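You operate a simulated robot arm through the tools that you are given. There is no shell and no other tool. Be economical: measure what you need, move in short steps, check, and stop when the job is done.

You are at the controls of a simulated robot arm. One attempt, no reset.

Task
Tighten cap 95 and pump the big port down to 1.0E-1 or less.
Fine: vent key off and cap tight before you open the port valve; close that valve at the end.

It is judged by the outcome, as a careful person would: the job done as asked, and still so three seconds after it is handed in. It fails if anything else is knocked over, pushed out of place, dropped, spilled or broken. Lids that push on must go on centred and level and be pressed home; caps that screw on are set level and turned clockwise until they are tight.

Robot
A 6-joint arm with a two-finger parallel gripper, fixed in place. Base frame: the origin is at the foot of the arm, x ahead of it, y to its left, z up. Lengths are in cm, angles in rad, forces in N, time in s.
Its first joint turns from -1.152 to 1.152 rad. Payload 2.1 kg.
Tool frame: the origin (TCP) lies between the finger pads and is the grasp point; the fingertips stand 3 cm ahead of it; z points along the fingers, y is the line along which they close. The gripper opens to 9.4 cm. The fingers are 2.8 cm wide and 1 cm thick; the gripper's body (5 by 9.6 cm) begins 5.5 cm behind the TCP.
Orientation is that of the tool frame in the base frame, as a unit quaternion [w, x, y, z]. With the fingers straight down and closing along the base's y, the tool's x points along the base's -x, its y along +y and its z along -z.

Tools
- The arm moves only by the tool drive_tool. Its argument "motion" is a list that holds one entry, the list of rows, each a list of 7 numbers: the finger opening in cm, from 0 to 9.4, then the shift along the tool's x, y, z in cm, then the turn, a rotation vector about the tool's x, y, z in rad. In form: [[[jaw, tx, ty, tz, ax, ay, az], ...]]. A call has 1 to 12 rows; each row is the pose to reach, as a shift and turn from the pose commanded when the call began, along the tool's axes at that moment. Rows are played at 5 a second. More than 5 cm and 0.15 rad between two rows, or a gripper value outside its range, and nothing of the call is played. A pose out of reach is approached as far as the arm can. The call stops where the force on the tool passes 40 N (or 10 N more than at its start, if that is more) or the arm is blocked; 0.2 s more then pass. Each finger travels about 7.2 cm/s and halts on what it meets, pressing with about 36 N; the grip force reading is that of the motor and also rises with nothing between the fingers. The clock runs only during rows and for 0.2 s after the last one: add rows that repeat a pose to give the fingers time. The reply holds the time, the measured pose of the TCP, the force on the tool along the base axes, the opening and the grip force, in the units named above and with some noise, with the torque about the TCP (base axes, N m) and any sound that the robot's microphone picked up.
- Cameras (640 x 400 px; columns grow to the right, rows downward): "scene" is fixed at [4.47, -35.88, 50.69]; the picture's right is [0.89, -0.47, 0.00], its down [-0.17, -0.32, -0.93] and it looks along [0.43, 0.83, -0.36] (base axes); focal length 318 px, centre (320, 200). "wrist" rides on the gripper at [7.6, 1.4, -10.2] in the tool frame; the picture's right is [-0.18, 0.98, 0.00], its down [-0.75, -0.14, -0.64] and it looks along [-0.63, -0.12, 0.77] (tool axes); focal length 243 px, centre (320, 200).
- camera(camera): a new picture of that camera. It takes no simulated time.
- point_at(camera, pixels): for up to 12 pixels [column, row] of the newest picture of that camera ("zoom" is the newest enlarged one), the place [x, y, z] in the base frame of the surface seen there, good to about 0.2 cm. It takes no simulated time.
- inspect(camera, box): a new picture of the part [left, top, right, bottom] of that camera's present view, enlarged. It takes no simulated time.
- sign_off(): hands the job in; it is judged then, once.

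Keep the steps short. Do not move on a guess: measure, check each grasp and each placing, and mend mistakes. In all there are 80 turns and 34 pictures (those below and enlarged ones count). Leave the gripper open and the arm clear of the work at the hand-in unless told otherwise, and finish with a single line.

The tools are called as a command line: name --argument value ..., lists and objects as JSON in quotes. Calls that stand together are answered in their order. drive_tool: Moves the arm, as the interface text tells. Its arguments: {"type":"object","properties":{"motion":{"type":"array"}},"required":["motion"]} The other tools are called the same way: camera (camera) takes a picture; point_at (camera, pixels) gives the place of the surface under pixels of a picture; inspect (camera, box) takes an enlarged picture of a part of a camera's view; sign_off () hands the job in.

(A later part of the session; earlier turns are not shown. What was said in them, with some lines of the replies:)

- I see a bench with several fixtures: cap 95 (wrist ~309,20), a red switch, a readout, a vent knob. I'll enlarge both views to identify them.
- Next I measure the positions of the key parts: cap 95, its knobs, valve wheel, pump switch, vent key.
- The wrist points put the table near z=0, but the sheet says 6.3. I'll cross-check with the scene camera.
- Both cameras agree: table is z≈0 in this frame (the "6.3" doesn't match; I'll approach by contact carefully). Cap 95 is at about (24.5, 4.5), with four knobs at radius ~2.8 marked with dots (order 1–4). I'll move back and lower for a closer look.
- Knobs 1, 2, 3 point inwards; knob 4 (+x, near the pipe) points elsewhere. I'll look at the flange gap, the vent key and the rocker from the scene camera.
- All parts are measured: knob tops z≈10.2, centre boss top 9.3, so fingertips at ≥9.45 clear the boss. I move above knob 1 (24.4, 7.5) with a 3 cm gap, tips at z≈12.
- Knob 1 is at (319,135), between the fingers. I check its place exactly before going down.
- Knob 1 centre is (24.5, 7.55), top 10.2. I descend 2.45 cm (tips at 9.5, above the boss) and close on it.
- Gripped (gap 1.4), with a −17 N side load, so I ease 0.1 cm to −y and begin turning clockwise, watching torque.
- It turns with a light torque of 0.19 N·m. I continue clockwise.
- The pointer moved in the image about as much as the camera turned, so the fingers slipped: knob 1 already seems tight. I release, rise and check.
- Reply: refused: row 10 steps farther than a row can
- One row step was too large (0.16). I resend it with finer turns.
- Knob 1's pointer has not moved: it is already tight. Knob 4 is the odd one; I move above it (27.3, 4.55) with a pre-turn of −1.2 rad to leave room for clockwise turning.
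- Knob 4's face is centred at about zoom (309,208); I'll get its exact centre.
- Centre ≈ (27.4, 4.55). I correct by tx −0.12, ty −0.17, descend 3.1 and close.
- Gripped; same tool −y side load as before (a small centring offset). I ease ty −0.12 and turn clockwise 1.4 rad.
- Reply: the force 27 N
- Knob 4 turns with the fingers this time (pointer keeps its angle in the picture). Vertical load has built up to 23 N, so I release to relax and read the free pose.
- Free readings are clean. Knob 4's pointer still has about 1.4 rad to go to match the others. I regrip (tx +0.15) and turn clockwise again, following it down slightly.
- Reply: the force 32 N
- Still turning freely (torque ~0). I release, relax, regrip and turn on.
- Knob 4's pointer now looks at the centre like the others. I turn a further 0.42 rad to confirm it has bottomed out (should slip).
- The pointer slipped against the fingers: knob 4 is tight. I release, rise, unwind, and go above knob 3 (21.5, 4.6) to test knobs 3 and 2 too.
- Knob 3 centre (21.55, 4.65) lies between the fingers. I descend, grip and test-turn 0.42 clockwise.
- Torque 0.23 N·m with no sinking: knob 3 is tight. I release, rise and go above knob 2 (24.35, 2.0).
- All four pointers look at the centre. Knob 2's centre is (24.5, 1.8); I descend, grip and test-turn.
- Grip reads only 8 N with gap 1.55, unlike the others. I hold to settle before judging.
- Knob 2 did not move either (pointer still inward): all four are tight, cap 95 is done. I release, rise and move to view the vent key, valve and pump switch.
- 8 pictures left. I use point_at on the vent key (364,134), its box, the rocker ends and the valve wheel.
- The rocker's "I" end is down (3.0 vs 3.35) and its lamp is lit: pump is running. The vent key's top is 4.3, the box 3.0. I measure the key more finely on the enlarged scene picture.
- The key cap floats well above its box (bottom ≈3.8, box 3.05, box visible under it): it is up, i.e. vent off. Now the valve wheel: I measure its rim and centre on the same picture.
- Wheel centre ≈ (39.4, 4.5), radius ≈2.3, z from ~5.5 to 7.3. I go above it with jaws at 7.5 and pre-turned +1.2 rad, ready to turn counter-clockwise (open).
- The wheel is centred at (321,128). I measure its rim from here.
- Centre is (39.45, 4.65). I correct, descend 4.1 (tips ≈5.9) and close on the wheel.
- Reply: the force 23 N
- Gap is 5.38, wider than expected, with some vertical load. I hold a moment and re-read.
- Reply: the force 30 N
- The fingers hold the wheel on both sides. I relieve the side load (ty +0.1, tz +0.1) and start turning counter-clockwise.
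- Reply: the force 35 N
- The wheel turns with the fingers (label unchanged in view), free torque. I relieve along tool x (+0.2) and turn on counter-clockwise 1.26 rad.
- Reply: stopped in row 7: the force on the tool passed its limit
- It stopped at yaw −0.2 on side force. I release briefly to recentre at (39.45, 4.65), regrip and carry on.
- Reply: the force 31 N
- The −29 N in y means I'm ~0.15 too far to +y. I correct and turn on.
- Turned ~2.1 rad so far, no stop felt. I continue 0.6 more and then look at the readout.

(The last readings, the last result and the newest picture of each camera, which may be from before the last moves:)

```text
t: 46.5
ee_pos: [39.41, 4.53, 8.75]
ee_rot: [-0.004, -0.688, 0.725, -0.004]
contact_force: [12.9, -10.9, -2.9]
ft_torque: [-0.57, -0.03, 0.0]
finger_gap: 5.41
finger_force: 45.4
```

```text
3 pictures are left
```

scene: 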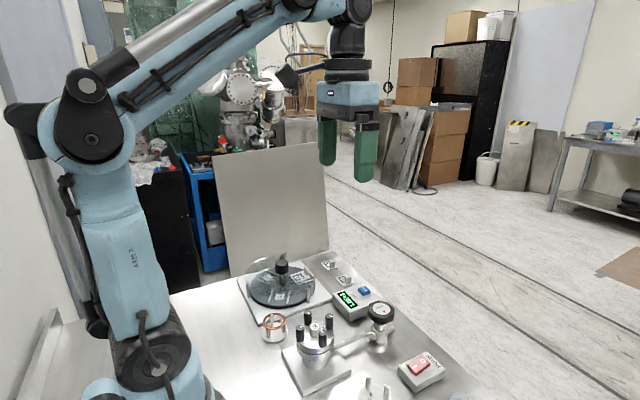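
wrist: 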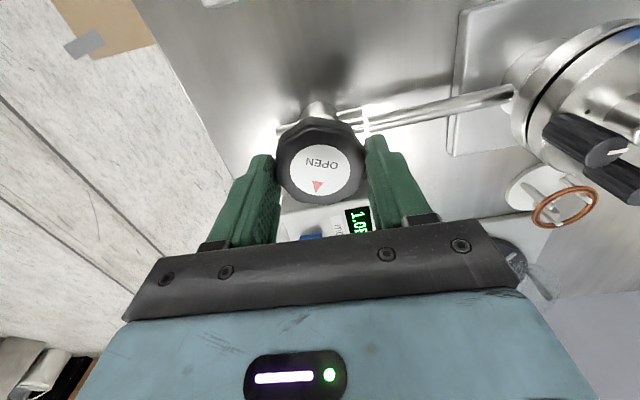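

The wheel follows the fingers; the display shows "1.0E…" only partly. I read it from the scene camera, whose line of sight to the readout is clear.

inspect --camera "scene" --box '[335, 283, 375, 313]'

```text
13.33 times, centred on (355, 298) of scene
```

zoom: 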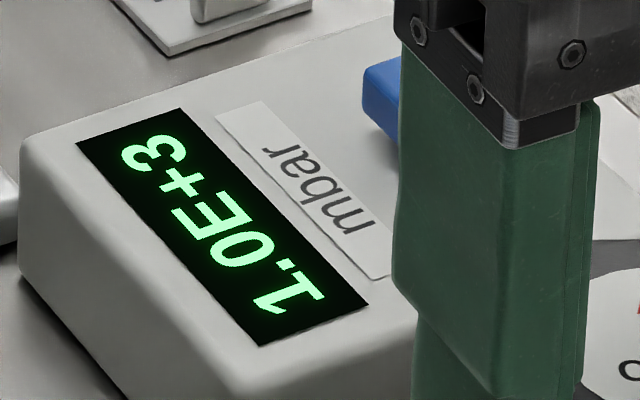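

Still 1.0E+3, so the valve isn't open enough yet. I'm saving the last 2 pictures. I release and rewind clockwise around the wheel for another stroke.

drive_tool --motion '[[[7.5, 0, 0, 0, 0, 0, 0], [7.5, 0, 0, 0, 0, 0, 0], [7.5, 0, 0, 0, 0, 0, 0.14], [7.5, 0, 0, 0, 0, 0, 0.28], [7.5, 0, 0, 0, 0, 0, 0.42], [7.5, 0, 0, 0, 0, 0, 0.56], [7.5, 0, 0, 0, 0, 0, 0.7], [7.5, 0, 0, 0, 0, 0, 0.84], [7.5, 0, 0, 0, 0, 0, 0.98], [7.5, 0, 0, 0, 0, 0, 1.12], [7.5, 0, 0, 0, 0, 0, 1.26], [7.5, 0, 0, 0, 0, 0, 1.4]]]'

drive_tool --motion '[[[7.5, 0, 0, 0, 0, 0, 0.14], [7.5, 0, 0, 0, 0, 0, 0.28], [7.5, 0, 0, 0, 0, 0, 0.42], [7.5, 0, 0, 0, 0, 0, 0.56], [7.5, 0, 0, 0, 0, 0, 0.7], [7.5, 0, 0, 0, 0, 0, 0.84], [7.5, 0, 0, 0, 0, 0, 0.98], [7.5, 0, 0, 0, 0, 0, 1.12], [7.5, 0, 0, 0, 0, 0, 1.26], [7.5, 0, 0, 0, 0, 0, 1.4], [7.5, 0, 0, 0, 0, 0, 1.4]]]'

```text
t: 49.0
ee_pos: [39.53, 4.37, 8.8]
ee_rot: [-0.002, -0.057, 0.998, -0.005]
contact_force: [0.0, -0.8, -1.0]
ft_torque: [0.02, -0.01, -0.04]
finger_gap: 7.51
finger_force: 0.0
```

```text
t: 51.5
ee_pos: [39.47, 4.57, 8.88]
ee_rot: [0.001, 0.598, 0.801, -0.003]
contact_force: [-0.2, -0.7, -0.4]
ft_torque: [-0.01, 0.02, -0.01]
finger_gap: 7.51
finger_force: 0.0
```

Rewound to yaw ≈ +1.28, clean. I grip and turn counter-clockwise again.

drive_tool --motion '[[[3.8, 0, 0, 0, 0, 0, 0], [3.8, 0, 0, 0, 0, 0, 0], [3.8, 0, 0, 0, 0, 0, 0], [3.8, 0, 0, 0, 0, 0, -0.12], [3.8, 0, 0, 0, 0, 0, -0.24], [3.8, 0, 0, 0, 0, 0, -0.36], [3.8, 0, 0, 0, 0, 0, -0.48], [3.8, 0, 0, 0, 0, 0, -0.6], [3.8, 0, 0, 0, 0, 0, -0.72], [3.8, 0, 0, 0, 0, 0, -0.84], [3.8, 0, 0, 0, 0, 0, -0.96]]]'

```text
t: 53.9
ee_pos: [39.52, 4.56, 8.81]
ee_rot: [0.0, 0.16, 0.987, -0.004]
contact_force: [-1.6, -0.9, 3.0]
ft_torque: [0.36, -0.4, -1.09]
finger_gap: 5.4
finger_force: 44.7
```

Torque jumped to −1.09 N·m: the wheel has met its open stop. I release without lifting away and let it pump for a few seconds.

drive_tool --motion '[[[7.5, 0, 0, 0, 0, 0, 0], [7.5, 0, 0, 0, 0, 0, 0], [7.5, 0, 0, 0, 0, 0, 0], [7.5, 0, 0, 0, 0, 0, 0], [7.5, 0, 0, 0, 0, 0, 0], [7.5, 0, 0, 0, 0, 0, 0], [7.5, 0, 0, 0, 0, 0, 0], [7.5, 0, 0, 0, 0, 0, 0], [7.5, 0, 0, 0, 0, 0, 0], [7.5, 0, 0, 0, 0, 0, 0], [7.5, 0, 0, 0, 0, 0, 0], [7.5, 0, 0, 0, 0, 0, 0]]]'

drive_tool --motion '[[[7.5, 0, 0, 0, 0, 0, 0], [7.5, 0, 0, 0, 0, 0, 0], [7.5, 0, 0, 0, 0, 0, 0], [7.5, 0, 0, 0, 0, 0, 0], [7.5, 0, 0, 0, 0, 0, 0], [7.5, 0, 0, 0, 0, 0, 0], [7.5, 0, 0, 0, 0, 0, 0], [7.5, 0, 0, 0, 0, 0, 0], [7.5, 0, 0, 0, 0, 0, 0], [7.5, 0, 0, 0, 0, 0, 0], [7.5, 0, 0, 0, 0, 0, 0], [7.5, 0, 0, 0, 0, 0, 0]]]'

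drive_tool --motion '[[[7.5, 0, 0, 0, 0, 0, 0], [7.5, 0, 0, 0, 0, 0, 0], [7.5, 0, 0, 0, 0, 0, 0], [7.5, 0, 0, 0, 0, 0, 0], [7.5, 0, 0, 0, 0, 0, 0], [7.5, 0, 0, 0, 0, 0, 0], [7.5, 0, 0, 0, 0, 0, 0], [7.5, 0, 0, 0, 0, 0, 0], [7.5, 0, 0, 0, 0, 0, 0], [7.5, 0, 0, 0, 0, 0, 0], [7.5, 0, 0, 0, 0, 0, 0], [7.5, 0, 0, 0, 0, 0, 0]]]'

```text
t: 56.5
ee_pos: [39.65, 4.56, 8.82]
ee_rot: [0.0, 0.16, 0.987, -0.005]
contact_force: [-0.4, 0.7, -0.1]
ft_torque: [-0.01, 0.0, 0.02]
finger_gap: 7.5
finger_force: 0.1
```

```text
t: 59.0
ee_pos: [39.48, 4.46, 8.78]
ee_rot: [0.0, 0.16, 0.987, -0.005]
contact_force: [0.7, 0.5, 0.1]
ft_torque: [0.01, 0.04, -0.01]
finger_gap: 7.48
finger_force: 0.1
```

```text
t: 61.6
ee_pos: [39.54, 4.43, 8.72]
ee_rot: [-0.001, 0.16, 0.987, -0.004]
contact_force: [-0.1, 1.0, 0.0]
ft_torque: [-0.01, 0.0, 0.0]
finger_gap: 7.49
finger_force: 0.0
```

I keep waiting about 7 s more, then read the display.

drive_tool --motion '[[[7.5, 0, 0, 0, 0, 0, 0], [7.5, 0, 0, 0, 0, 0, 0], [7.5, 0, 0, 0, 0, 0, 0], [7.5, 0, 0, 0, 0, 0, 0], [7.5, 0, 0, 0, 0, 0, 0], [7.5, 0, 0, 0, 0, 0, 0], [7.5, 0, 0, 0, 0, 0, 0], [7.5, 0, 0, 0, 0, 0, 0], [7.5, 0, 0, 0, 0, 0, 0], [7.5, 0, 0, 0, 0, 0, 0], [7.5, 0, 0, 0, 0, 0, 0], [7.5, 0, 0, 0, 0, 0, 0]]]'

drive_tool --motion '[[[7.5, 0, 0, 0, 0, 0, 0], [7.5, 0, 0, 0, 0, 0, 0], [7.5, 0, 0, 0, 0, 0, 0], [7.5, 0, 0, 0, 0, 0, 0], [7.5, 0, 0, 0, 0, 0, 0], [7.5, 0, 0, 0, 0, 0, 0], [7.5, 0, 0, 0, 0, 0, 0], [7.5, 0, 0, 0, 0, 0, 0], [7.5, 0, 0, 0, 0, 0, 0], [7.5, 0, 0, 0, 0, 0, 0], [7.5, 0, 0, 0, 0, 0, 0], [7.5, 0, 0, 0, 0, 0, 0]]]'

drive_tool --motion '[[[7.5, 0, 0, 0, 0, 0, 0], [7.5, 0, 0, 0, 0, 0, 0], [7.5, 0, 0, 0, 0, 0, 0], [7.5, 0, 0, 0, 0, 0, 0], [7.5, 0, 0, 0, 0, 0, 0], [7.5, 0, 0, 0, 0, 0, 0], [7.5, 0, 0, 0, 0, 0, 0], [7.5, 0, 0, 0, 0, 0, 0], [7.5, 0, 0, 0, 0, 0, 0], [7.5, 0, 0, 0, 0, 0, 0], [7.5, 0, 0, 0, 0, 0, 0], [7.5, 0, 0, 0, 0, 0, 0]]]'

inspect --camera "scene" --box '[295, 275, 395, 345]'

```text
t: 64.2
ee_pos: [39.63, 4.46, 8.7]
ee_rot: [0.0, 0.16, 0.987, -0.004]
contact_force: [0.7, 1.3, 0.0]
ft_torque: [0.01, -0.02, -0.02]
finger_gap: 7.47
finger_force: 0.2
```

```text
t: 66.8
ee_pos: [39.41, 4.5, 8.83]
ee_rot: [0.001, 0.159, 0.987, -0.004]
contact_force: [-0.1, -0.5, 0.3]
ft_torque: [0.01, 0.0, -0.02]
finger_gap: 7.5
finger_force: 0.1
```

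```text
t: 69.5
ee_pos: [39.51, 4.49, 8.83]
ee_rot: [0.0, 0.16, 0.987, -0.004]
contact_force: [0.2, 0.4, -0.8]
ft_torque: [0.0, -0.01, 0.0]
finger_gap: 7.5
finger_force: 0.0
```

```text
5.71 times, centred on (345, 310) of scene
```

zoom: 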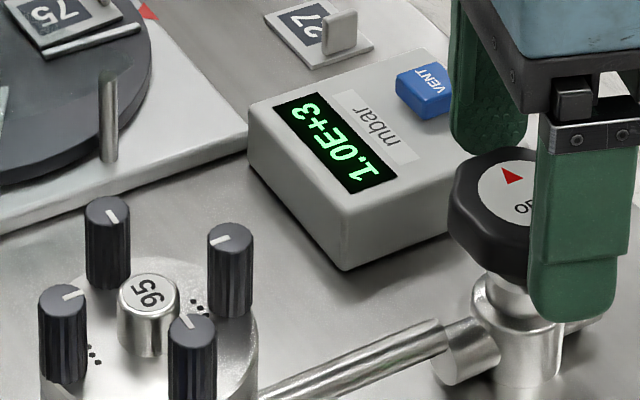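

Still 1.0E+3 after 18 s with the valve open and pump on: so the vent must in fact be on, and my reading of the key was wrong. I close the valve again first: rewind to yaw ≈ −1.5, then turn clockwise to its stop.

drive_tool --motion '[[[7.5, 0, 0, 0, 0, 0, -0.14], [7.5, 0, 0, 0, 0, 0, -0.28], [7.5, 0, 0, 0, 0, 0, -0.42], [7.5, 0, 0, 0, 0, 0, -0.56], [7.5, 0, 0, 0, 0, 0, -0.7], [7.5, 0, 0, 0, 0, 0, -0.84], [7.5, 0, 0, 0, 0, 0, -0.98], [7.5, 0, 0, 0, 0, 0, -1.12], [7.5, 0, 0, 0, 0, 0, -1.26], [7.5, 0, 0, 0, 0, 0, -1.4], [7.5, 0, 0, 0, 0, 0, -1.54], [7.5, 0, 0, 0, 0, 0, -1.68]]]'

drive_tool --motion '[[[7.5, 0, 0, 0, 0, 0, -0.12], [7.5, 0, 0, 0, 0, 0, -0.12], [3.8, 0, 0, 0, 0, 0, -0.12], [3.8, 0, 0, 0, 0, 0, -0.12], [3.8, 0, 0, 0, 0, 0, -0.12]]]'

```text
t: 72.0
ee_pos: [39.44, 4.51, 8.83]
ee_rot: [-0.003, -0.629, 0.777, -0.003]
contact_force: [-0.5, -0.9, 0.1]
ft_torque: [0.0, 0.02, -0.01]
finger_gap: 7.48
finger_force: 0.1
```

```text
t: 73.2
ee_pos: [39.5, 4.47, 8.86]
ee_rot: [-0.004, -0.674, 0.739, -0.003]
contact_force: [-0.7, 0.1, -0.2]
ft_torque: [0.02, -0.35, 0.01]
finger_gap: 5.34
finger_force: 44.8
```

Gripped cleanly at yaw ≈ −1.48, almost no side load. I turn clockwise.

drive_tool --motion '[[[3.8, 0, 0, 0, 0, 0, 0.14], [3.8, 0, 0, 0, 0, 0, 0.28], [3.8, 0, 0, 0, 0, 0, 0.42], [3.8, 0, 0, 0, 0, 0, 0.56], [3.8, 0, 0, 0, 0, 0, 0.7], [3.8, 0, 0, 0, 0, 0, 0.84], [3.8, 0, 0, 0, 0, 0, 0.98], [3.8, 0, 0, 0, 0, 0, 1.12], [3.8, 0, 0, 0, 0, 0, 1.26], [3.8, 0, 0, 0, 0, 0, 1.4]]]'

drive_tool --motion '[[[3.8, 0, 0, 0, 0, 0, 0.14], [3.8, 0, 0, 0, 0, 0, 0.28], [3.8, 0, 0, 0, 0, 0, 0.42], [3.8, 0, 0, 0, 0, 0, 0.56], [3.8, 0, 0, 0, 0, 0, 0.7], [3.8, 0, 0, 0, 0, 0, 0.84], [3.8, 0, 0, 0, 0, 0, 0.98], [3.8, 0, 0, 0, 0, 0, 1.12], [3.8, 0, 0, 0, 0, 0, 1.26], [3.8, 0, 0, 0, 0, 0, 1.4]]]'

```text
t: 74.7
ee_pos: [39.43, 4.51, 8.87]
ee_rot: [-0.002, -0.31, 0.951, -0.003]
contact_force: [-1.0, 0.0, 4.1]
ft_torque: [0.13, -0.26, -0.02]
finger_gap: 5.37
finger_force: 44.3
stopped in row 7: the force on the tool passed its limit (the readings are from after the stop); the commanded pose is now the measured one
```

```text
t: 76.9
ee_pos: [39.42, 4.54, 8.72]
ee_rot: [0.0, 0.377, 0.926, -0.004]
contact_force: [10.9, -1.9, -8.8]
ft_torque: [0.09, -0.82, 0.0]
finger_gap: 5.36
finger_force: 45.1
```

Turned 2.25 rad clockwise so far, torque ~0. I continue to the stop.

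drive_tool --motion '[[[3.8, 0, 0, 0, 0, 0, 0.12], [3.8, 0, 0, 0, 0, 0, 0.24], [3.8, 0, 0, 0, 0, 0, 0.36], [3.8, 0, 0, 0, 0, 0, 0.48], [3.8, 0, 0, 0, 0, 0, 0.6], [3.8, 0, 0, 0, 0, 0, 0.72], [3.8, 0, 0, 0, 0, 0, 0.84], [3.8, 0, 0, 0, 0, 0, 0.84]]]'

```text
t: 78.7
ee_pos: [39.47, 4.46, 8.81]
ee_rot: [0.003, 0.721, 0.693, -0.002]
contact_force: [21.5, 12.1, 7.6]
ft_torque: [-0.7, 0.4, 0.04]
finger_gap: 5.37
finger_force: 45.1
```

No stop yet after 3.09 rad. I release, rewind ~1 rad, regrip.

drive_tool --motion '[[[7.5, 0, 0, 0, 0, 0, 0], [7.5, 0, 0, 0, 0, 0, 0], [7.5, 0, 0, 0, 0, 0, -0.14], [7.5, 0, 0, 0, 0, 0, -0.28], [7.5, 0, 0, 0, 0, 0, -0.42], [7.5, 0, 0, 0, 0, 0, -0.56], [7.5, 0, 0, 0, 0, 0, -0.7], [7.5, 0, 0, 0, 0, 0, -0.84], [7.5, 0, 0, 0, 0, 0, -0.98], [7.5, 0, 0, 0, 0, 0, -1.12], [7.5, 0, 0, 0, 0, 0, -1.26], [7.5, 0, 0, 0, 0, 0, -1.4]]]'

drive_tool --motion '[[[3.8, 0, 0, 0, 0, 0, 0], [3.8, 0, 0, 0, 0, 0, 0], [3.8, 0, 0, 0, 0, 0, 0], [3.8, 0, 0, 0, 0, 0, 0.12], [3.8, 0, 0, 0, 0, 0, 0.24], [3.8, 0, 0, 0, 0, 0, 0.36], [3.8, 0, 0, 0, 0, 0, 0.48], [3.8, 0, 0, 0, 0, 0, 0.6], [3.8, 0, 0, 0, 0, 0, 0.72]]]'

```text
t: 81.3
ee_pos: [39.5, 4.43, 8.84]
ee_rot: [-0.001, 0.104, 0.995, -0.004]
contact_force: [-0.6, 0.5, 0.3]
ft_torque: [-0.02, -0.02, -0.05]
finger_gap: 7.5
finger_force: 0.1
```

```text
t: 83.3
ee_pos: [39.5, 4.5, 8.75]
ee_rot: [0.001, 0.45, 0.893, -0.004]
contact_force: [8.2, 14.0, 2.8]
ft_torque: [0.5, -0.27, 0.28]
finger_gap: 5.38
finger_force: 24.8
```

Torque is beginning (0.28). I turn further to confirm the closed stop.

drive_tool --motion '[[[3.8, 0, 0, 0, 0, 0, 0], [3.8, 0, 0, 0, 0, 0, 0.1], [3.8, 0, 0, 0, 0, 0, 0.2], [3.8, 0, 0, 0, 0, 0, 0.3], [3.8, 0, 0, 0, 0, 0, 0.3]]]'

```text
t: 84.5
ee_pos: [39.44, 4.38, 8.77]
ee_rot: [0.001, 0.577, 0.817, -0.004]
contact_force: [10.2, 11.2, -5.1]
ft_torque: [0.82, -0.66, 1.06]
finger_gap: 5.39
finger_force: 45.3
```

Torque +1.06: valve fully closed again (travel ≈3.6 rad, confirming clockwise = closed). Now I release, rise and go above the vent key (42.5, 14.4).

drive_tool --motion '[[[7.5, 0, 0, 0, 0, 0, 0], [7.5, 0, 0, 0, 0, 0, 0], [7.5, 0, 0, -4, 0, 0, 0], [5, 1.4, 1, -4, 0, 0, -0.14], [3, 2.8, 2, -4, 0, 0, -0.28], [1, 4.2, 3.1, -4, 0, 0, -0.42], [0, 5.6, 4.2, -4, 0, 0, -0.56], [0, 7, 5.2, -4, 0, 0, -0.7], [0, 8.4, 6.26, -4, 0, 0, -0.84], [0, 8.4, 6.26, -4, 0, 0, -0.98], [0, 8.4, 6.26, -3, 0, 0, -1.12], [0, 8.4, 6.26, -2, 0, 0, -1.23]]]'

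```text
t: 87.1
ee_pos: [42.65, 14.51, 10.58]
ee_rot: [-0.002, -0.001, 1.0, -0.005]
contact_force: [-0.6, 0.8, 0.7]
ft_torque: [-0.05, -0.01, 0.02]
finger_gap: 0.01
finger_force: 33.0
```

Over the key, tips at 7.58. I descend gently to just past its top (4.4) to feel the key.

drive_tool --motion '[[[0, 0, 0, 1.5, 0, 0, 0], [0, 0, 0, 2.8, 0, 0, 0], [0, 0, 0, 3.1, 0, 0, 0], [0, 0, 0, 3.3, 0, 0, 0], [0, 0, 0, 3.3, 0, 0, 0]]]'

```text
t: 88.3
ee_pos: [42.64, 14.42, 7.41]
ee_rot: [-0.002, 0.0, 1.0, -0.004]
contact_force: [0.5, -0.6, 0.5]
ft_torque: [0.0, 0.02, 0.01]
finger_gap: 0.01
finger_force: 32.8
```

Tip at 4.4, no contact yet. I go down in small steps.

drive_tool --motion '[[[0, 0, 0, 0.1, 0, 0, 0], [0, 0, 0, 0.2, 0, 0, 0], [0, 0, 0, 0.3, 0, 0, 0], [0, 0, 0, 0.3, 0, 0, 0]]]'

```text
t: 89.3
ee_pos: [42.62, 14.51, 7.03]
ee_rot: [-0.002, 0.0, 1.0, -0.004]
contact_force: [-0.7, -0.4, 1.9]
ft_torque: [0.0, 0.03, 0.01]
finger_gap: 0.0
finger_force: 33.4
heard: click
```

A click at tip ≈4.1 with 1.9 N. I raise in small steps to feel whether the key follows up (popped out) or stays down (latched).

drive_tool --motion '[[[0, 0, 0, -0.3, 0, 0, 0], [0, 0, 0, -0.3, 0, 0, 0], [0, 0, 0, -0.3, 0, 0, 0]]]'

drive_tool --motion '[[[0, 0, 0, 0, 0, 0, 0], [0, 0, 0, 0, 0, 0, 0]]]'

drive_tool --motion '[[[0, 0, 0, -0.2, 0, 0, 0], [0, 0, 0, -0.2, 0, 0, 0]]]'

drive_tool --motion '[[[0, 0, 0, 0, 0, 0, 0], [0, 0, 0, 0, 0, 0, 0]]]'

```text
t: 90.1
ee_pos: [42.69, 14.48, 7.29]
ee_rot: [-0.002, 0.0, 1.0, -0.005]
contact_force: [-0.4, -0.3, 0.4]
ft_torque: [-0.02, -0.02, 0.03]
finger_gap: 0.0
finger_force: 32.7
```

```text
t: 90.7
ee_pos: [42.63, 14.39, 7.37]
ee_rot: [-0.001, -0.001, 1.0, -0.004]
contact_force: [0.7, 0.1, -0.4]
ft_torque: [0.0, -0.02, -0.02]
finger_gap: 0.0
finger_force: 32.9
```

```text
t: 91.3
ee_pos: [42.51, 14.42, 7.66]
ee_rot: [-0.002, 0.0, 1.0, -0.005]
contact_force: [-0.5, 0.0, -0.6]
ft_torque: [-0.01, 0.0, 0.0]
finger_gap: 0.0
finger_force: 32.8
```

```text
t: 91.9
ee_pos: [42.73, 14.37, 7.5]
ee_rot: [-0.002, 0.001, 1.0, -0.004]
contact_force: [0.6, 0.1, 0.3]
ft_torque: [-0.01, 0.0, 0.0]
finger_gap: 0.01
finger_force: 33.9
```

No force at 4.35, so the key didn't pop higher. I check whether point_at can see the key's present height (without spending a picture).

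point_at --camera "scene" --pixels '[[364, 290], [371, 287], [366, 285], [375, 290], [345, 300], [345, 160]]'

point_at --camera "zoom" --pixels '[[420, 85], [435, 75], [430, 95], [410, 80], [440, 90], [405, 95], [425, 112], [370, 80]]'

```text
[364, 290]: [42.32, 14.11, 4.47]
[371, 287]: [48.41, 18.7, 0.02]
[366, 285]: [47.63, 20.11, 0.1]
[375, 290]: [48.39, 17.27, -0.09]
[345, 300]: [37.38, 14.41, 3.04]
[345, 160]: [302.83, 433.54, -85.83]
```

```text
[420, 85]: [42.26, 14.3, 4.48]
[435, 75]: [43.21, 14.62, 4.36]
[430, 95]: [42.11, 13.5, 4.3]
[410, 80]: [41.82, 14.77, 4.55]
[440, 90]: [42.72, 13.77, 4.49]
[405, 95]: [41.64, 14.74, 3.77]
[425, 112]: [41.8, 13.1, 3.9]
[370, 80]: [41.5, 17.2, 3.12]
```

That view is stored from before the press. I feel for the key's height instead: down to command 7.31, then 7.23 (the click came at 7.11).

drive_tool --motion '[[[0, 0, 0, 0.15, 0, 0, 0], [0, 0, 0, 0.3, 0, 0, 0], [0, 0, 0, 0.3, 0, 0, 0], [0, 0, 0, 0.3, 0, 0, 0]]]'

drive_tool --motion '[[[0, 0, 0, 0, 0, 0, 0], [0, 0, 0, 0, 0, 0, 0]]]'

drive_tool --motion '[[[0, 0, 0, 0.08, 0, 0, 0], [0, 0, 0, 0.08, 0, 0, 0]]]'

drive_tool --motion '[[[0, 0, 0, 0, 0, 0, 0], [0, 0, 0, 0, 0, 0, 0]]]'

drive_tool --motion '[[[0, 0, 0, 0, 0, 0, 0], [0, 0, 0, 0, 0, 0, 0]]]'

```text
t: 92.9
ee_pos: [42.49, 14.41, 7.17]
ee_rot: [-0.001, 0.0, 1.0, -0.004]
contact_force: [1.0, 0.0, 0.5]
ft_torque: [-0.01, -0.01, 0.0]
finger_gap: 0.01
finger_force: 32.8
```

```text
t: 93.5
ee_pos: [42.49, 14.48, 7.34]
ee_rot: [-0.002, 0.0, 1.0, -0.004]
contact_force: [-0.5, -0.1, 0.1]
ft_torque: [-0.01, -0.02, 0.05]
finger_gap: 0.02
finger_force: 32.9
```

```text
t: 94.1
ee_pos: [42.69, 14.56, 7.11]
ee_rot: [-0.002, 0.0, 1.0, -0.004]
contact_force: [-0.5, -0.4, 1.0]
ft_torque: [-0.01, -0.02, -0.02]
finger_gap: 0.0
finger_force: 33.1
```

```text
t: 94.7
ee_pos: [42.68, 14.45, 7.28]
ee_rot: [-0.002, 0.001, 1.0, -0.004]
contact_force: [-0.1, -1.3, 0.4]
ft_torque: [-0.01, 0.0, 0.02]
finger_gap: 0.0
finger_force: 32.9
```

```text
t: 95.3
ee_pos: [42.71, 14.52, 7.25]
ee_rot: [-0.001, 0.001, 1.0, -0.005]
contact_force: [0.0, -0.1, 0.7]
ft_torque: [0.01, 0.02, -0.02]
finger_gap: 0.02
finger_force: 32.8
```

The key rests around 4.3 with light spring, toggled once by the click. All evidence says vent was on before and is now off. I rise and return to the valve wheel, yaw +1.54, jaws open.

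drive_tool --motion '[[[0, 0, 0, -4.5, 0, 0, 0], [2, 0, -1, -5.5, 0, 0, 0.14], [4, 0.5, -2.5, -5.5, 0, 0, 0.28], [6, 1, -4, -5.5, 0, 0, 0.42], [7.5, 1.6, -5.5, -5.5, 0, 0, 0.56], [7.5, 2.2, -7, -5.5, 0, 0, 0.7], [7.5, 2.8, -8.5, -5.5, 0, 0, 0.84], [7.5, 3.2, -9.95, -5.5, 0, 0, 0.98], [7.5, 3.2, -9.95, -5.5, 0, 0, 1.12], [7.5, 3.2, -9.95, -5.5, 0, 0, 1.26], [7.5, 3.2, -9.95, -5.5, 0, 0, 1.4], [7.5, 3.2, -9.95, -5.5, 0, 0, 1.54]]]'

```text
t: 97.9
ee_pos: [39.46, 4.61, 12.91]
ee_rot: [0.001, 0.697, 0.717, -0.004]
contact_force: [-0.9, 0.3, 0.1]
ft_torque: [0.02, 0.0, 0.0]
finger_gap: 7.47
finger_force: 0.1
```

No further click. I descend 4.1, grip, and open counter-clockwise.

drive_tool --motion '[[[7.5, -0.1, 0, 2, 0, 0, 0], [7.5, -0.1, 0, 4.1, 0, 0, 0], [7.5, -0.1, 0, 4.1, 0, 0, 0], [3.8, -0.1, 0, 4.1, 0, 0, 0], [3.8, -0.1, 0, 4.1, 0, 0, 0], [3.8, -0.1, 0, 4.1, 0, 0, 0], [3.8, -0.1, 0, 4.1, 0, 0, 0]]]'

drive_tool --motion '[[[3.8, 0, 0, 0, 0, 0, -0.14], [3.8, 0, 0, 0, 0, 0, -0.28], [3.8, 0, 0, 0, 0, 0, -0.42], [3.8, 0, 0, 0, 0, 0, -0.56], [3.8, 0, 0, 0, 0, 0, -0.7], [3.8, 0, 0, 0, 0, 0, -0.84], [3.8, 0, 0, 0, 0, 0, -0.98], [3.8, 0, 0, 0, 0, 0, -1.12], [3.8, 0, 0, 0, 0, 0, -1.26], [3.8, 0, 0, 0, 0, 0, -1.4]]]'

```text
t: 99.5
ee_pos: [39.52, 4.27, 8.65]
ee_rot: [0.002, 0.696, 0.718, -0.005]
contact_force: [-17.8, -0.9, -12.7]
ft_torque: [0.04, -0.18, 0.02]
finger_gap: 5.39
finger_force: 44.7
```

```text
t: 100.1
ee_pos: [39.55, 4.47, 8.55]
ee_rot: [0.003, 0.609, 0.793, -0.004]
contact_force: [-0.3, 0.8, -5.7]
ft_torque: [0.02, -0.15, 0.01]
finger_gap: 5.38
finger_force: 45.1
stopped in row 2: the force on the tool passed its limit (the readings are from after the stop); the commanded pose is now the measured one
```

Loads have relaxed after that stop. I continue counter-clockwise from yaw 1.31.

drive_tool --motion '[[[3.8, 0, 0, 0, 0, 0, -0.12], [3.8, 0, 0, 0, 0, 0, -0.24], [3.8, 0, 0, 0, 0, 0, -0.36], [3.8, 0, 0, 0, 0, 0, -0.48], [3.8, 0, 0, 0, 0, 0, -0.6], [3.8, 0, 0, 0, 0, 0, -0.72], [3.8, 0, 0, 0, 0, 0, -0.84], [3.8, 0, 0, 0, 0, 0, -0.96], [3.8, 0, 0, 0, 0, 0, -1.08], [3.8, 0, 0, 0, 0, 0, -1.2]]]'

drive_tool --motion '[[[3.8, 0, 0, 0, 0, 0, -0.12], [3.8, 0, 0, 0, 0, 0, -0.24], [3.8, 0, 0, 0, 0, 0, -0.36], [3.8, 0, 0, 0, 0, 0, -0.48], [3.8, 0, 0, 0, 0, 0, -0.6], [3.8, 0, 0, 0, 0, 0, -0.72], [3.8, 0, 0, 0, 0, 0, -0.84], [3.8, 0, 0, 0, 0, 0, -0.96], [3.8, 0, 0, 0, 0, 0, -1.08], [3.8, 0, 0, 0, 0, 0, -1.2]]]'

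```text
t: 102.3
ee_pos: [39.7, 4.52, 8.6]
ee_rot: [0.001, 0.054, 0.999, -0.004]
contact_force: [14.5, 12.9, -10.2]
ft_torque: [0.99, -0.67, -0.03]
finger_gap: 5.36
finger_force: 45.1
```

```text
t: 104.5
ee_pos: [39.49, 4.58, 8.59]
ee_rot: [-0.001, -0.522, 0.853, 0.002]
contact_force: [4.3, 31.9, 0.6]
ft_torque: [0.86, -1.34, -0.01]
finger_gap: 5.37
finger_force: 45.0
```

Opened ≈2.65 rad. I release, rewind, regrip and turn on to the open stop.

drive_tool --motion '[[[7.5, 0, 0, 0, 0, 0, 0], [7.5, 0, 0, 0, 0, 0, 0], [7.5, 0, 0, -0.1, 0, 0, 0.14], [7.5, 0, 0, -0.2, 0, 0, 0.28], [7.5, 0, 0, -0.2, 0, 0, 0.42], [7.5, 0, 0, -0.2, 0, 0, 0.56], [7.5, 0, 0, -0.2, 0, 0, 0.7], [7.5, 0, 0, -0.2, 0, 0, 0.84], [7.5, 0, 0, -0.2, 0, 0, 0.98], [7.5, 0, 0, -0.2, 0, 0, 1.12], [7.5, 0, 0, -0.2, 0, 0, 1.26], [7.5, 0, 0, -0.2, 0, 0, 1.26]]]'

drive_tool --motion '[[[3.8, 0, 0, 0, 0, 0, 0], [3.8, 0, 0, 0, 0, 0, 0], [3.8, 0, 0, 0, 0, 0, 0], [3.8, 0, 0, 0, 0, 0, -0.12], [3.8, 0, 0, 0, 0, 0, -0.24], [3.8, 0, 0, 0, 0, 0, -0.36], [3.8, 0, 0, 0, 0, 0, -0.48], [3.8, 0, 0, 0, 0, 0, -0.6], [3.8, 0, 0, 0, 0, 0, -0.72], [3.8, 0, 0, 0, 0, 0, -0.84], [3.8, 0, 0, 0, 0, 0, -0.96]]]'

```text
t: 107.1
ee_pos: [39.56, 4.35, 8.73]
ee_rot: [0.0, 0.087, 0.996, -0.005]
contact_force: [-0.2, -0.6, -1.1]
ft_torque: [0.0, 0.0, 0.0]
finger_gap: 7.53
finger_force: 0.1
```

```text
t: 108.3
ee_pos: [39.5, 4.46, 8.76]
ee_rot: [0.0, -0.015, 1.0, -0.003]
contact_force: [0.8, 0.4, -6.7]
ft_torque: [0.1, 0.41, -0.01]
finger_gap: 5.37
finger_force: 45.2
stopped in row 5: the force on the tool passed its limit (the readings are from after the stop); the commanded pose is now the measured one
```

Side load stopped it early and is now relaxed. I continue the turn to the stop.

drive_tool --motion '[[[3.8, 0, 0, 0, 0, 0, -0.12], [3.8, 0, 0, 0, 0, 0, -0.24], [3.8, 0, 0, 0, 0, 0, -0.36], [3.8, 0, 0, 0, 0, 0, -0.48], [3.8, 0, 0, 0, 0, 0, -0.6], [3.8, 0, 0, 0, 0, 0, -0.72], [3.8, 0, 0, 0, 0, 0, -0.84], [3.8, 0, 0, 0, 0, 0, -0.96], [3.8, 0, 0, 0, 0, 0, -0.96]]]'

```text
t: 110.3
ee_pos: [39.53, 4.51, 8.89]
ee_rot: [-0.002, -0.476, 0.879, -0.003]
contact_force: [-9.8, 15.8, -9.6]
ft_torque: [-0.3, 0.35, -0.73]
finger_gap: 5.28
finger_force: 45.3
```

Torque −0.73: open stop reached. I release, rewind to yaw −1.5 for the later closing, and let it pump for a good while before spending the last picture.

drive_tool --motion '[[[7.5, 0, 0, 0, 0, 0, 0], [7.5, 0, 0, 0, 0, 0, 0], [7.5, 0, 0, 0, 0, 0, -0.12], [7.5, 0, 0, 0, 0, 0, -0.24], [7.5, 0, 0, 0, 0, 0, -0.36], [7.5, 0, 0, 0, 0, 0, -0.48], [7.5, 0, 0, 0, 0, 0, -0.54], [7.5, 0, 0, 0, 0, 0, -0.54], [7.5, 0, 0, 0, 0, 0, -0.54], [7.5, 0, 0, 0, 0, 0, -0.54], [7.5, 0, 0, 0, 0, 0, -0.54], [7.5, 0, 0, 0, 0, 0, -0.54]]]'

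drive_tool --motion '[[[7.5, 0, 0, 0, 0, 0, 0], [7.5, 0, 0, 0, 0, 0, 0], [7.5, 0, 0, 0, 0, 0, 0], [7.5, 0, 0, 0, 0, 0, 0], [7.5, 0, 0, 0, 0, 0, 0], [7.5, 0, 0, 0, 0, 0, 0], [7.5, 0, 0, 0, 0, 0, 0], [7.5, 0, 0, 0, 0, 0, 0], [7.5, 0, 0, 0, 0, 0, 0], [7.5, 0, 0, 0, 0, 0, 0], [7.5, 0, 0, 0, 0, 0, 0], [7.5, 0, 0, 0, 0, 0, 0]]]'

drive_tool --motion '[[[7.5, 0, 0, 0, 0, 0, 0], [7.5, 0, 0, 0, 0, 0, 0], [7.5, 0, 0, 0, 0, 0, 0], [7.5, 0, 0, 0, 0, 0, 0], [7.5, 0, 0, 0, 0, 0, 0], [7.5, 0, 0, 0, 0, 0, 0], [7.5, 0, 0, 0, 0, 0, 0], [7.5, 0, 0, 0, 0, 0, 0], [7.5, 0, 0, 0, 0, 0, 0], [7.5, 0, 0, 0, 0, 0, 0], [7.5, 0, 0, 0, 0, 0, 0], [7.5, 0, 0, 0, 0, 0, 0]]]'

drive_tool --motion '[[[7.5, 0, 0, 0, 0, 0, 0], [7.5, 0, 0, 0, 0, 0, 0], [7.5, 0, 0, 0, 0, 0, 0], [7.5, 0, 0, 0, 0, 0, 0], [7.5, 0, 0, 0, 0, 0, 0], [7.5, 0, 0, 0, 0, 0, 0], [7.5, 0, 0, 0, 0, 0, 0], [7.5, 0, 0, 0, 0, 0, 0], [7.5, 0, 0, 0, 0, 0, 0], [7.5, 0, 0, 0, 0, 0, 0], [7.5, 0, 0, 0, 0, 0, 0], [7.5, 0, 0, 0, 0, 0, 0]]]'

drive_tool --motion '[[[7.5, 0, 0, 0, 0, 0, 0], [7.5, 0, 0, 0, 0, 0, 0], [7.5, 0, 0, 0, 0, 0, 0], [7.5, 0, 0, 0, 0, 0, 0], [7.5, 0, 0, 0, 0, 0, 0], [7.5, 0, 0, 0, 0, 0, 0], [7.5, 0, 0, 0, 0, 0, 0], [7.5, 0, 0, 0, 0, 0, 0], [7.5, 0, 0, 0, 0, 0, 0], [7.5, 0, 0, 0, 0, 0, 0], [7.5, 0, 0, 0, 0, 0, 0], [7.5, 0, 0, 0, 0, 0, 0]]]'

drive_tool --motion '[[[7.5, 0, 0, 0, 0, 0, 0], [7.5, 0, 0, 0, 0, 0, 0], [7.5, 0, 0, 0, 0, 0, 0], [7.5, 0, 0, 0, 0, 0, 0], [7.5, 0, 0, 0, 0, 0, 0], [7.5, 0, 0, 0, 0, 0, 0], [7.5, 0, 0, 0, 0, 0, 0], [7.5, 0, 0, 0, 0, 0, 0], [7.5, 0, 0, 0, 0, 0, 0], [7.5, 0, 0, 0, 0, 0, 0], [7.5, 0, 0, 0, 0, 0, 0], [7.5, 0, 0, 0, 0, 0, 0]]]'

drive_tool --motion '[[[7.5, 0, 0, 0, 0, 0, 0], [7.5, 0, 0, 0, 0, 0, 0], [7.5, 0, 0, 0, 0, 0, 0], [7.5, 0, 0, 0, 0, 0, 0], [7.5, 0, 0, 0, 0, 0, 0], [7.5, 0, 0, 0, 0, 0, 0], [7.5, 0, 0, 0, 0, 0, 0], [7.5, 0, 0, 0, 0, 0, 0], [7.5, 0, 0, 0, 0, 0, 0], [7.5, 0, 0, 0, 0, 0, 0], [7.5, 0, 0, 0, 0, 0, 0], [7.5, 0, 0, 0, 0, 0, 0]]]'

drive_tool --motion '[[[7.5, 0, 0, 0, 0, 0, 0], [7.5, 0, 0, 0, 0, 0, 0], [7.5, 0, 0, 0, 0, 0, 0], [7.5, 0, 0, 0, 0, 0, 0], [7.5, 0, 0, 0, 0, 0, 0], [7.5, 0, 0, 0, 0, 0, 0], [7.5, 0, 0, 0, 0, 0, 0], [7.5, 0, 0, 0, 0, 0, 0], [7.5, 0, 0, 0, 0, 0, 0], [7.5, 0, 0, 0, 0, 0, 0], [7.5, 0, 0, 0, 0, 0, 0], [7.5, 0, 0, 0, 0, 0, 0]]]'

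drive_tool --motion '[[[7.5, 0, 0, 0, 0, 0, 0], [7.5, 0, 0, 0, 0, 0, 0], [7.5, 0, 0, 0, 0, 0, 0], [7.5, 0, 0, 0, 0, 0, 0], [7.5, 0, 0, 0, 0, 0, 0], [7.5, 0, 0, 0, 0, 0, 0], [7.5, 0, 0, 0, 0, 0, 0], [7.5, 0, 0, 0, 0, 0, 0], [7.5, 0, 0, 0, 0, 0, 0], [7.5, 0, 0, 0, 0, 0, 0], [7.5, 0, 0, 0, 0, 0, 0], [7.5, 0, 0, 0, 0, 0, 0]]]'

drive_tool --motion '[[[7.5, 0, 0, 0, 0, 0, 0], [7.5, 0, 0, 0, 0, 0, 0], [7.5, 0, 0, 0, 0, 0, 0], [7.5, 0, 0, 0, 0, 0, 0], [7.5, 0, 0, 0, 0, 0, 0], [7.5, 0, 0, 0, 0, 0, 0], [7.5, 0, 0, 0, 0, 0, 0], [7.5, 0, 0, 0, 0, 0, 0], [7.5, 0, 0, 0, 0, 0, 0], [7.5, 0, 0, 0, 0, 0, 0], [7.5, 0, 0, 0, 0, 0, 0], [7.5, 0, 0, 0, 0, 0, 0]]]'

```text
t: 112.9
ee_pos: [39.58, 4.38, 8.91]
ee_rot: [-0.002, -0.692, 0.722, -0.002]
contact_force: [1.0, 0.9, -0.2]
ft_torque: [0.0, 0.03, -0.01]
finger_gap: 7.5
finger_force: 0.1
```

```text
t: 115.5
ee_pos: [39.63, 4.35, 8.83]
ee_rot: [-0.001, -0.692, 0.722, -0.002]
contact_force: [0.8, -0.2, -0.6]
ft_torque: [-0.01, -0.01, 0.0]
finger_gap: 7.48
finger_force: 0.1
```

```text
t: 118.1
ee_pos: [39.61, 4.34, 8.74]
ee_rot: [-0.002, -0.693, 0.721, -0.002]
contact_force: [-0.1, -0.3, 0.4]
ft_torque: [0.0, 0.01, 0.01]
finger_gap: 7.5
finger_force: 0.1
```

```text
t: 120.7
ee_pos: [39.5, 4.48, 8.84]
ee_rot: [-0.002, -0.692, 0.722, -0.002]
contact_force: [-0.1, 0.5, -0.4]
ft_torque: [0.0, 0.03, 0.01]
finger_gap: 7.51
finger_force: 0.1
```

```text
t: 123.3
ee_pos: [39.42, 4.36, 8.87]
ee_rot: [-0.002, -0.692, 0.721, -0.002]
contact_force: [0.3, -0.2, 0.4]
ft_torque: [0.01, -0.01, 0.05]
finger_gap: 7.51
finger_force: 0.1
```

```text
t: 125.9
ee_pos: [39.62, 4.32, 8.85]
ee_rot: [-0.002, -0.692, 0.722, -0.002]
contact_force: [0.4, 0.7, 0.7]
ft_torque: [-0.01, -0.02, 0.02]
finger_gap: 7.5
finger_force: 0.1
```

```text
t: 128.5
ee_pos: [39.51, 4.35, 8.8]
ee_rot: [-0.002, -0.692, 0.722, -0.002]
contact_force: [-0.1, 0.4, -0.2]
ft_torque: [0.02, -0.01, -0.01]
finger_gap: 7.52
finger_force: 0.1
```

```text
t: 131.1
ee_pos: [39.68, 4.35, 8.84]
ee_rot: [-0.002, -0.692, 0.722, -0.002]
contact_force: [-1.5, 0.4, -0.2]
ft_torque: [-0.01, -0.01, -0.02]
finger_gap: 7.54
finger_force: 0.1
```

```text
t: 133.7
ee_pos: [39.65, 4.37, 8.79]
ee_rot: [-0.002, -0.692, 0.722, -0.001]
contact_force: [-0.1, -0.6, -0.2]
ft_torque: [0.0, -0.01, 0.02]
finger_gap: 7.49
finger_force: 0.1
```

```text
t: 136.3
ee_pos: [39.57, 4.42, 8.99]
ee_rot: [-0.002, -0.692, 0.722, -0.002]
contact_force: [0.6, -1.0, -0.6]
ft_torque: [0.02, 0.05, -0.02]
finger_gap: 7.5
finger_force: 0.0
```

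About 26 s open. I spend the last picture on the readout and the key.

inspect --camera "scene" --box '[335, 275, 395, 315]'

```text
10.00 times, centred on (365, 295) of scene
```

zoom: 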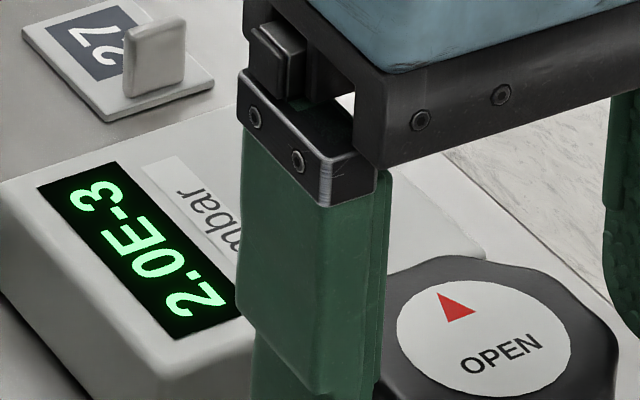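

The readout is 2.0E-3: pumped down, vent really is off now. I close the valve: grip and turn clockwise.

drive_tool --motion '[[[3.8, 0, 0, 0, 0, 0, 0], [3.8, 0, 0, 0, 0, 0, 0], [3.8, 0, 0, 0, 0, 0, 0], [3.8, 0, 0, 0, 0, 0, 0.12], [3.8, 0, 0, 0, 0, 0, 0.24], [3.8, 0, 0, 0, 0, 0, 0.36], [3.8, 0, 0, 0, 0, 0, 0.48], [3.8, 0, 0, 0, 0, 0, 0.6], [3.8, 0, 0, 0, 0, 0, 0.72], [3.8, 0, 0, 0, 0, 0, 0.84]]]'

drive_tool --motion '[[[3.8, 0, 0, 0, 0, 0, 0.12], [3.8, 0, 0, 0, 0, 0, 0.24], [3.8, 0, 0, 0, 0, 0, 0.36], [3.8, 0, 0, 0, 0, 0, 0.48], [3.8, 0, 0, 0, 0, 0, 0.6], [3.8, 0, 0, 0, 0, 0, 0.72], [3.8, 0, 0, 0, 0, 0, 0.84]]]'

```text
t: 137.8
ee_pos: [39.41, 4.3, 8.85]
ee_rot: [-0.005, -0.544, 0.839, -0.001]
contact_force: [-2.2, 0.9, 3.7]
ft_torque: [0.0, -0.62, 0.01]
finger_gap: 5.4
finger_force: 44.8
stopped in row 7: the force on the tool passed its limit (the readings are from after the stop); the commanded pose is now the measured one
```

```text
t: 139.3
ee_pos: [39.35, 4.47, 8.84]
ee_rot: [-0.004, -0.154, 0.988, -0.003]
contact_force: [-5.6, 6.5, -13.4]
ft_torque: [0.6, 0.42, 0.0]
finger_gap: 5.38
finger_force: 44.7
```

Turning freely (yaw now −0.31, 1.2 rad closed). I continue clockwise.

drive_tool --motion '[[[3.8, 0, 0, 0, 0, 0, 0.12], [3.8, 0, 0, 0, 0, 0, 0.24], [3.8, 0, 0, 0, 0, 0, 0.36], [3.8, 0, 0, 0, 0, 0, 0.48], [3.8, 0, 0, 0, 0, 0, 0.6], [3.8, 0, 0, 0, 0, 0, 0.72], [3.8, 0, 0, 0, 0, 0, 0.84], [3.8, 0, 0, 0, 0, 0, 0.96]]]'

drive_tool --motion '[[[3.8, 0, 0, 0, 0, 0, 0.12], [3.8, 0, 0, 0, 0, 0, 0.24], [3.8, 0, 0, 0, 0, 0, 0.36], [3.8, 0, 0, 0, 0, 0, 0.48], [3.8, 0, 0, 0, 0, 0, 0.6], [3.8, 0, 0, 0, 0, 0, 0.72], [3.8, 0, 0, 0, 0, 0, 0.84], [3.8, 0, 0, 0, 0, 0, 0.84]]]'

```text
t: 141.2
ee_pos: [39.53, 4.57, 8.8]
ee_rot: [-0.004, 0.319, 0.948, -0.001]
contact_force: [-12.3, 22.0, 2.5]
ft_torque: [0.46, 0.36, 0.02]
finger_gap: 5.38
finger_force: 45.0
```

```text
t: 142.9
ee_pos: [39.48, 4.59, 8.85]
ee_rot: [-0.004, 0.678, 0.735, -0.002]
contact_force: [-12.1, 24.7, 12.3]
ft_torque: [1.28, -0.21, -0.02]
finger_gap: 5.36
finger_force: 44.7
```

3.0 rad closed, no stop yet. I release, rewind, regrip and finish to the stop.

drive_tool --motion '[[[7.5, 0, 0, 0, 0, 0, 0], [7.5, 0, 0, 0, 0, 0, 0], [7.5, 0, 0, 0, 0, 0, -0.14], [7.5, 0, 0, 0, 0, 0, -0.28], [7.5, 0, 0, 0, 0, 0, -0.42], [7.5, 0, 0, 0, 0, 0, -0.56], [7.5, 0, 0, 0, 0, 0, -0.7], [7.5, 0, 0, 0, 0, 0, -0.84], [7.5, 0, 0, 0, 0, 0, -0.98], [7.5, 0, 0, 0, 0, 0, -1.12], [7.5, 0, 0, 0, 0, 0, -1.26], [7.5, 0, 0, 0, 0, 0, -1.26]]]'

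drive_tool --motion '[[[3.8, 0, 0, 0, 0, 0, 0], [3.8, 0, 0, 0, 0, 0, 0], [3.8, 0, 0, 0, 0, 0, 0], [3.8, 0, 0, 0, 0, 0, 0.12], [3.8, 0, 0, 0, 0, 0, 0.24], [3.8, 0, 0, 0, 0, 0, 0.36], [3.8, 0, 0, 0, 0, 0, 0.48], [3.8, 0, 0, 0, 0, 0, 0.6], [3.8, 0, 0, 0, 0, 0, 0.72], [3.8, 0, 0, 0, 0, 0, 0.84]]]'

```text
t: 145.6
ee_pos: [39.41, 4.37, 8.73]
ee_rot: [-0.003, 0.113, 0.994, -0.004]
contact_force: [1.3, -0.2, 0.0]
ft_torque: [0.0, -0.01, 0.0]
finger_gap: 7.51
finger_force: 0.0
```

```text
t: 147.8
ee_pos: [39.54, 4.56, 8.88]
ee_rot: [-0.001, 0.508, 0.861, -0.003]
contact_force: [14.6, 18.9, 0.6]
ft_torque: [0.41, -0.4, 1.67]
finger_gap: 5.37
finger_force: 44.5
```

Torque +1.67 N·m: the valve is firmly closed. I release, rise straight up and clear the work with the jaws open.

drive_tool --motion '[[[7.5, 0, 0, 0, 0, 0, 0], [7.5, 0, 0, 0, 0, 0, 0], [7.5, 0, 0, 0, 0, 0, 0], [7.5, 0, 0, -4, 0, 0, 0], [7.5, 0, 0, -8, 0, 0, 0], [9.4, 0, 0, -12, 0, 0, 0], [9.4, 0, 0, -16, 0, 0, 0], [9.4, 0, 0, -20, 0, 0, 0], [9.4, 0, 0, -20, 0, 0, 0]]]'

```text
t: 149.8
ee_pos: [39.38, 4.65, 28.64]
ee_rot: [-0.001, 0.51, 0.86, -0.005]
contact_force: [0.3, 0.5, -0.6]
ft_torque: [-0.01, 0.02, -0.03]
finger_gap: 9.41
finger_force: 0.0
```

The arm is clear and the gripper open, so I hand in.

sign_off

```text
The job is handed in.
```

Cap 95 is tight on all four knobs and the big port read 2.0E-3 before I closed its valve, but I first opened that valve with the vent still on by mistake; I closed it, switched the vent off and reopened it, and I had no pictures left to re-read the gauge after the final close.
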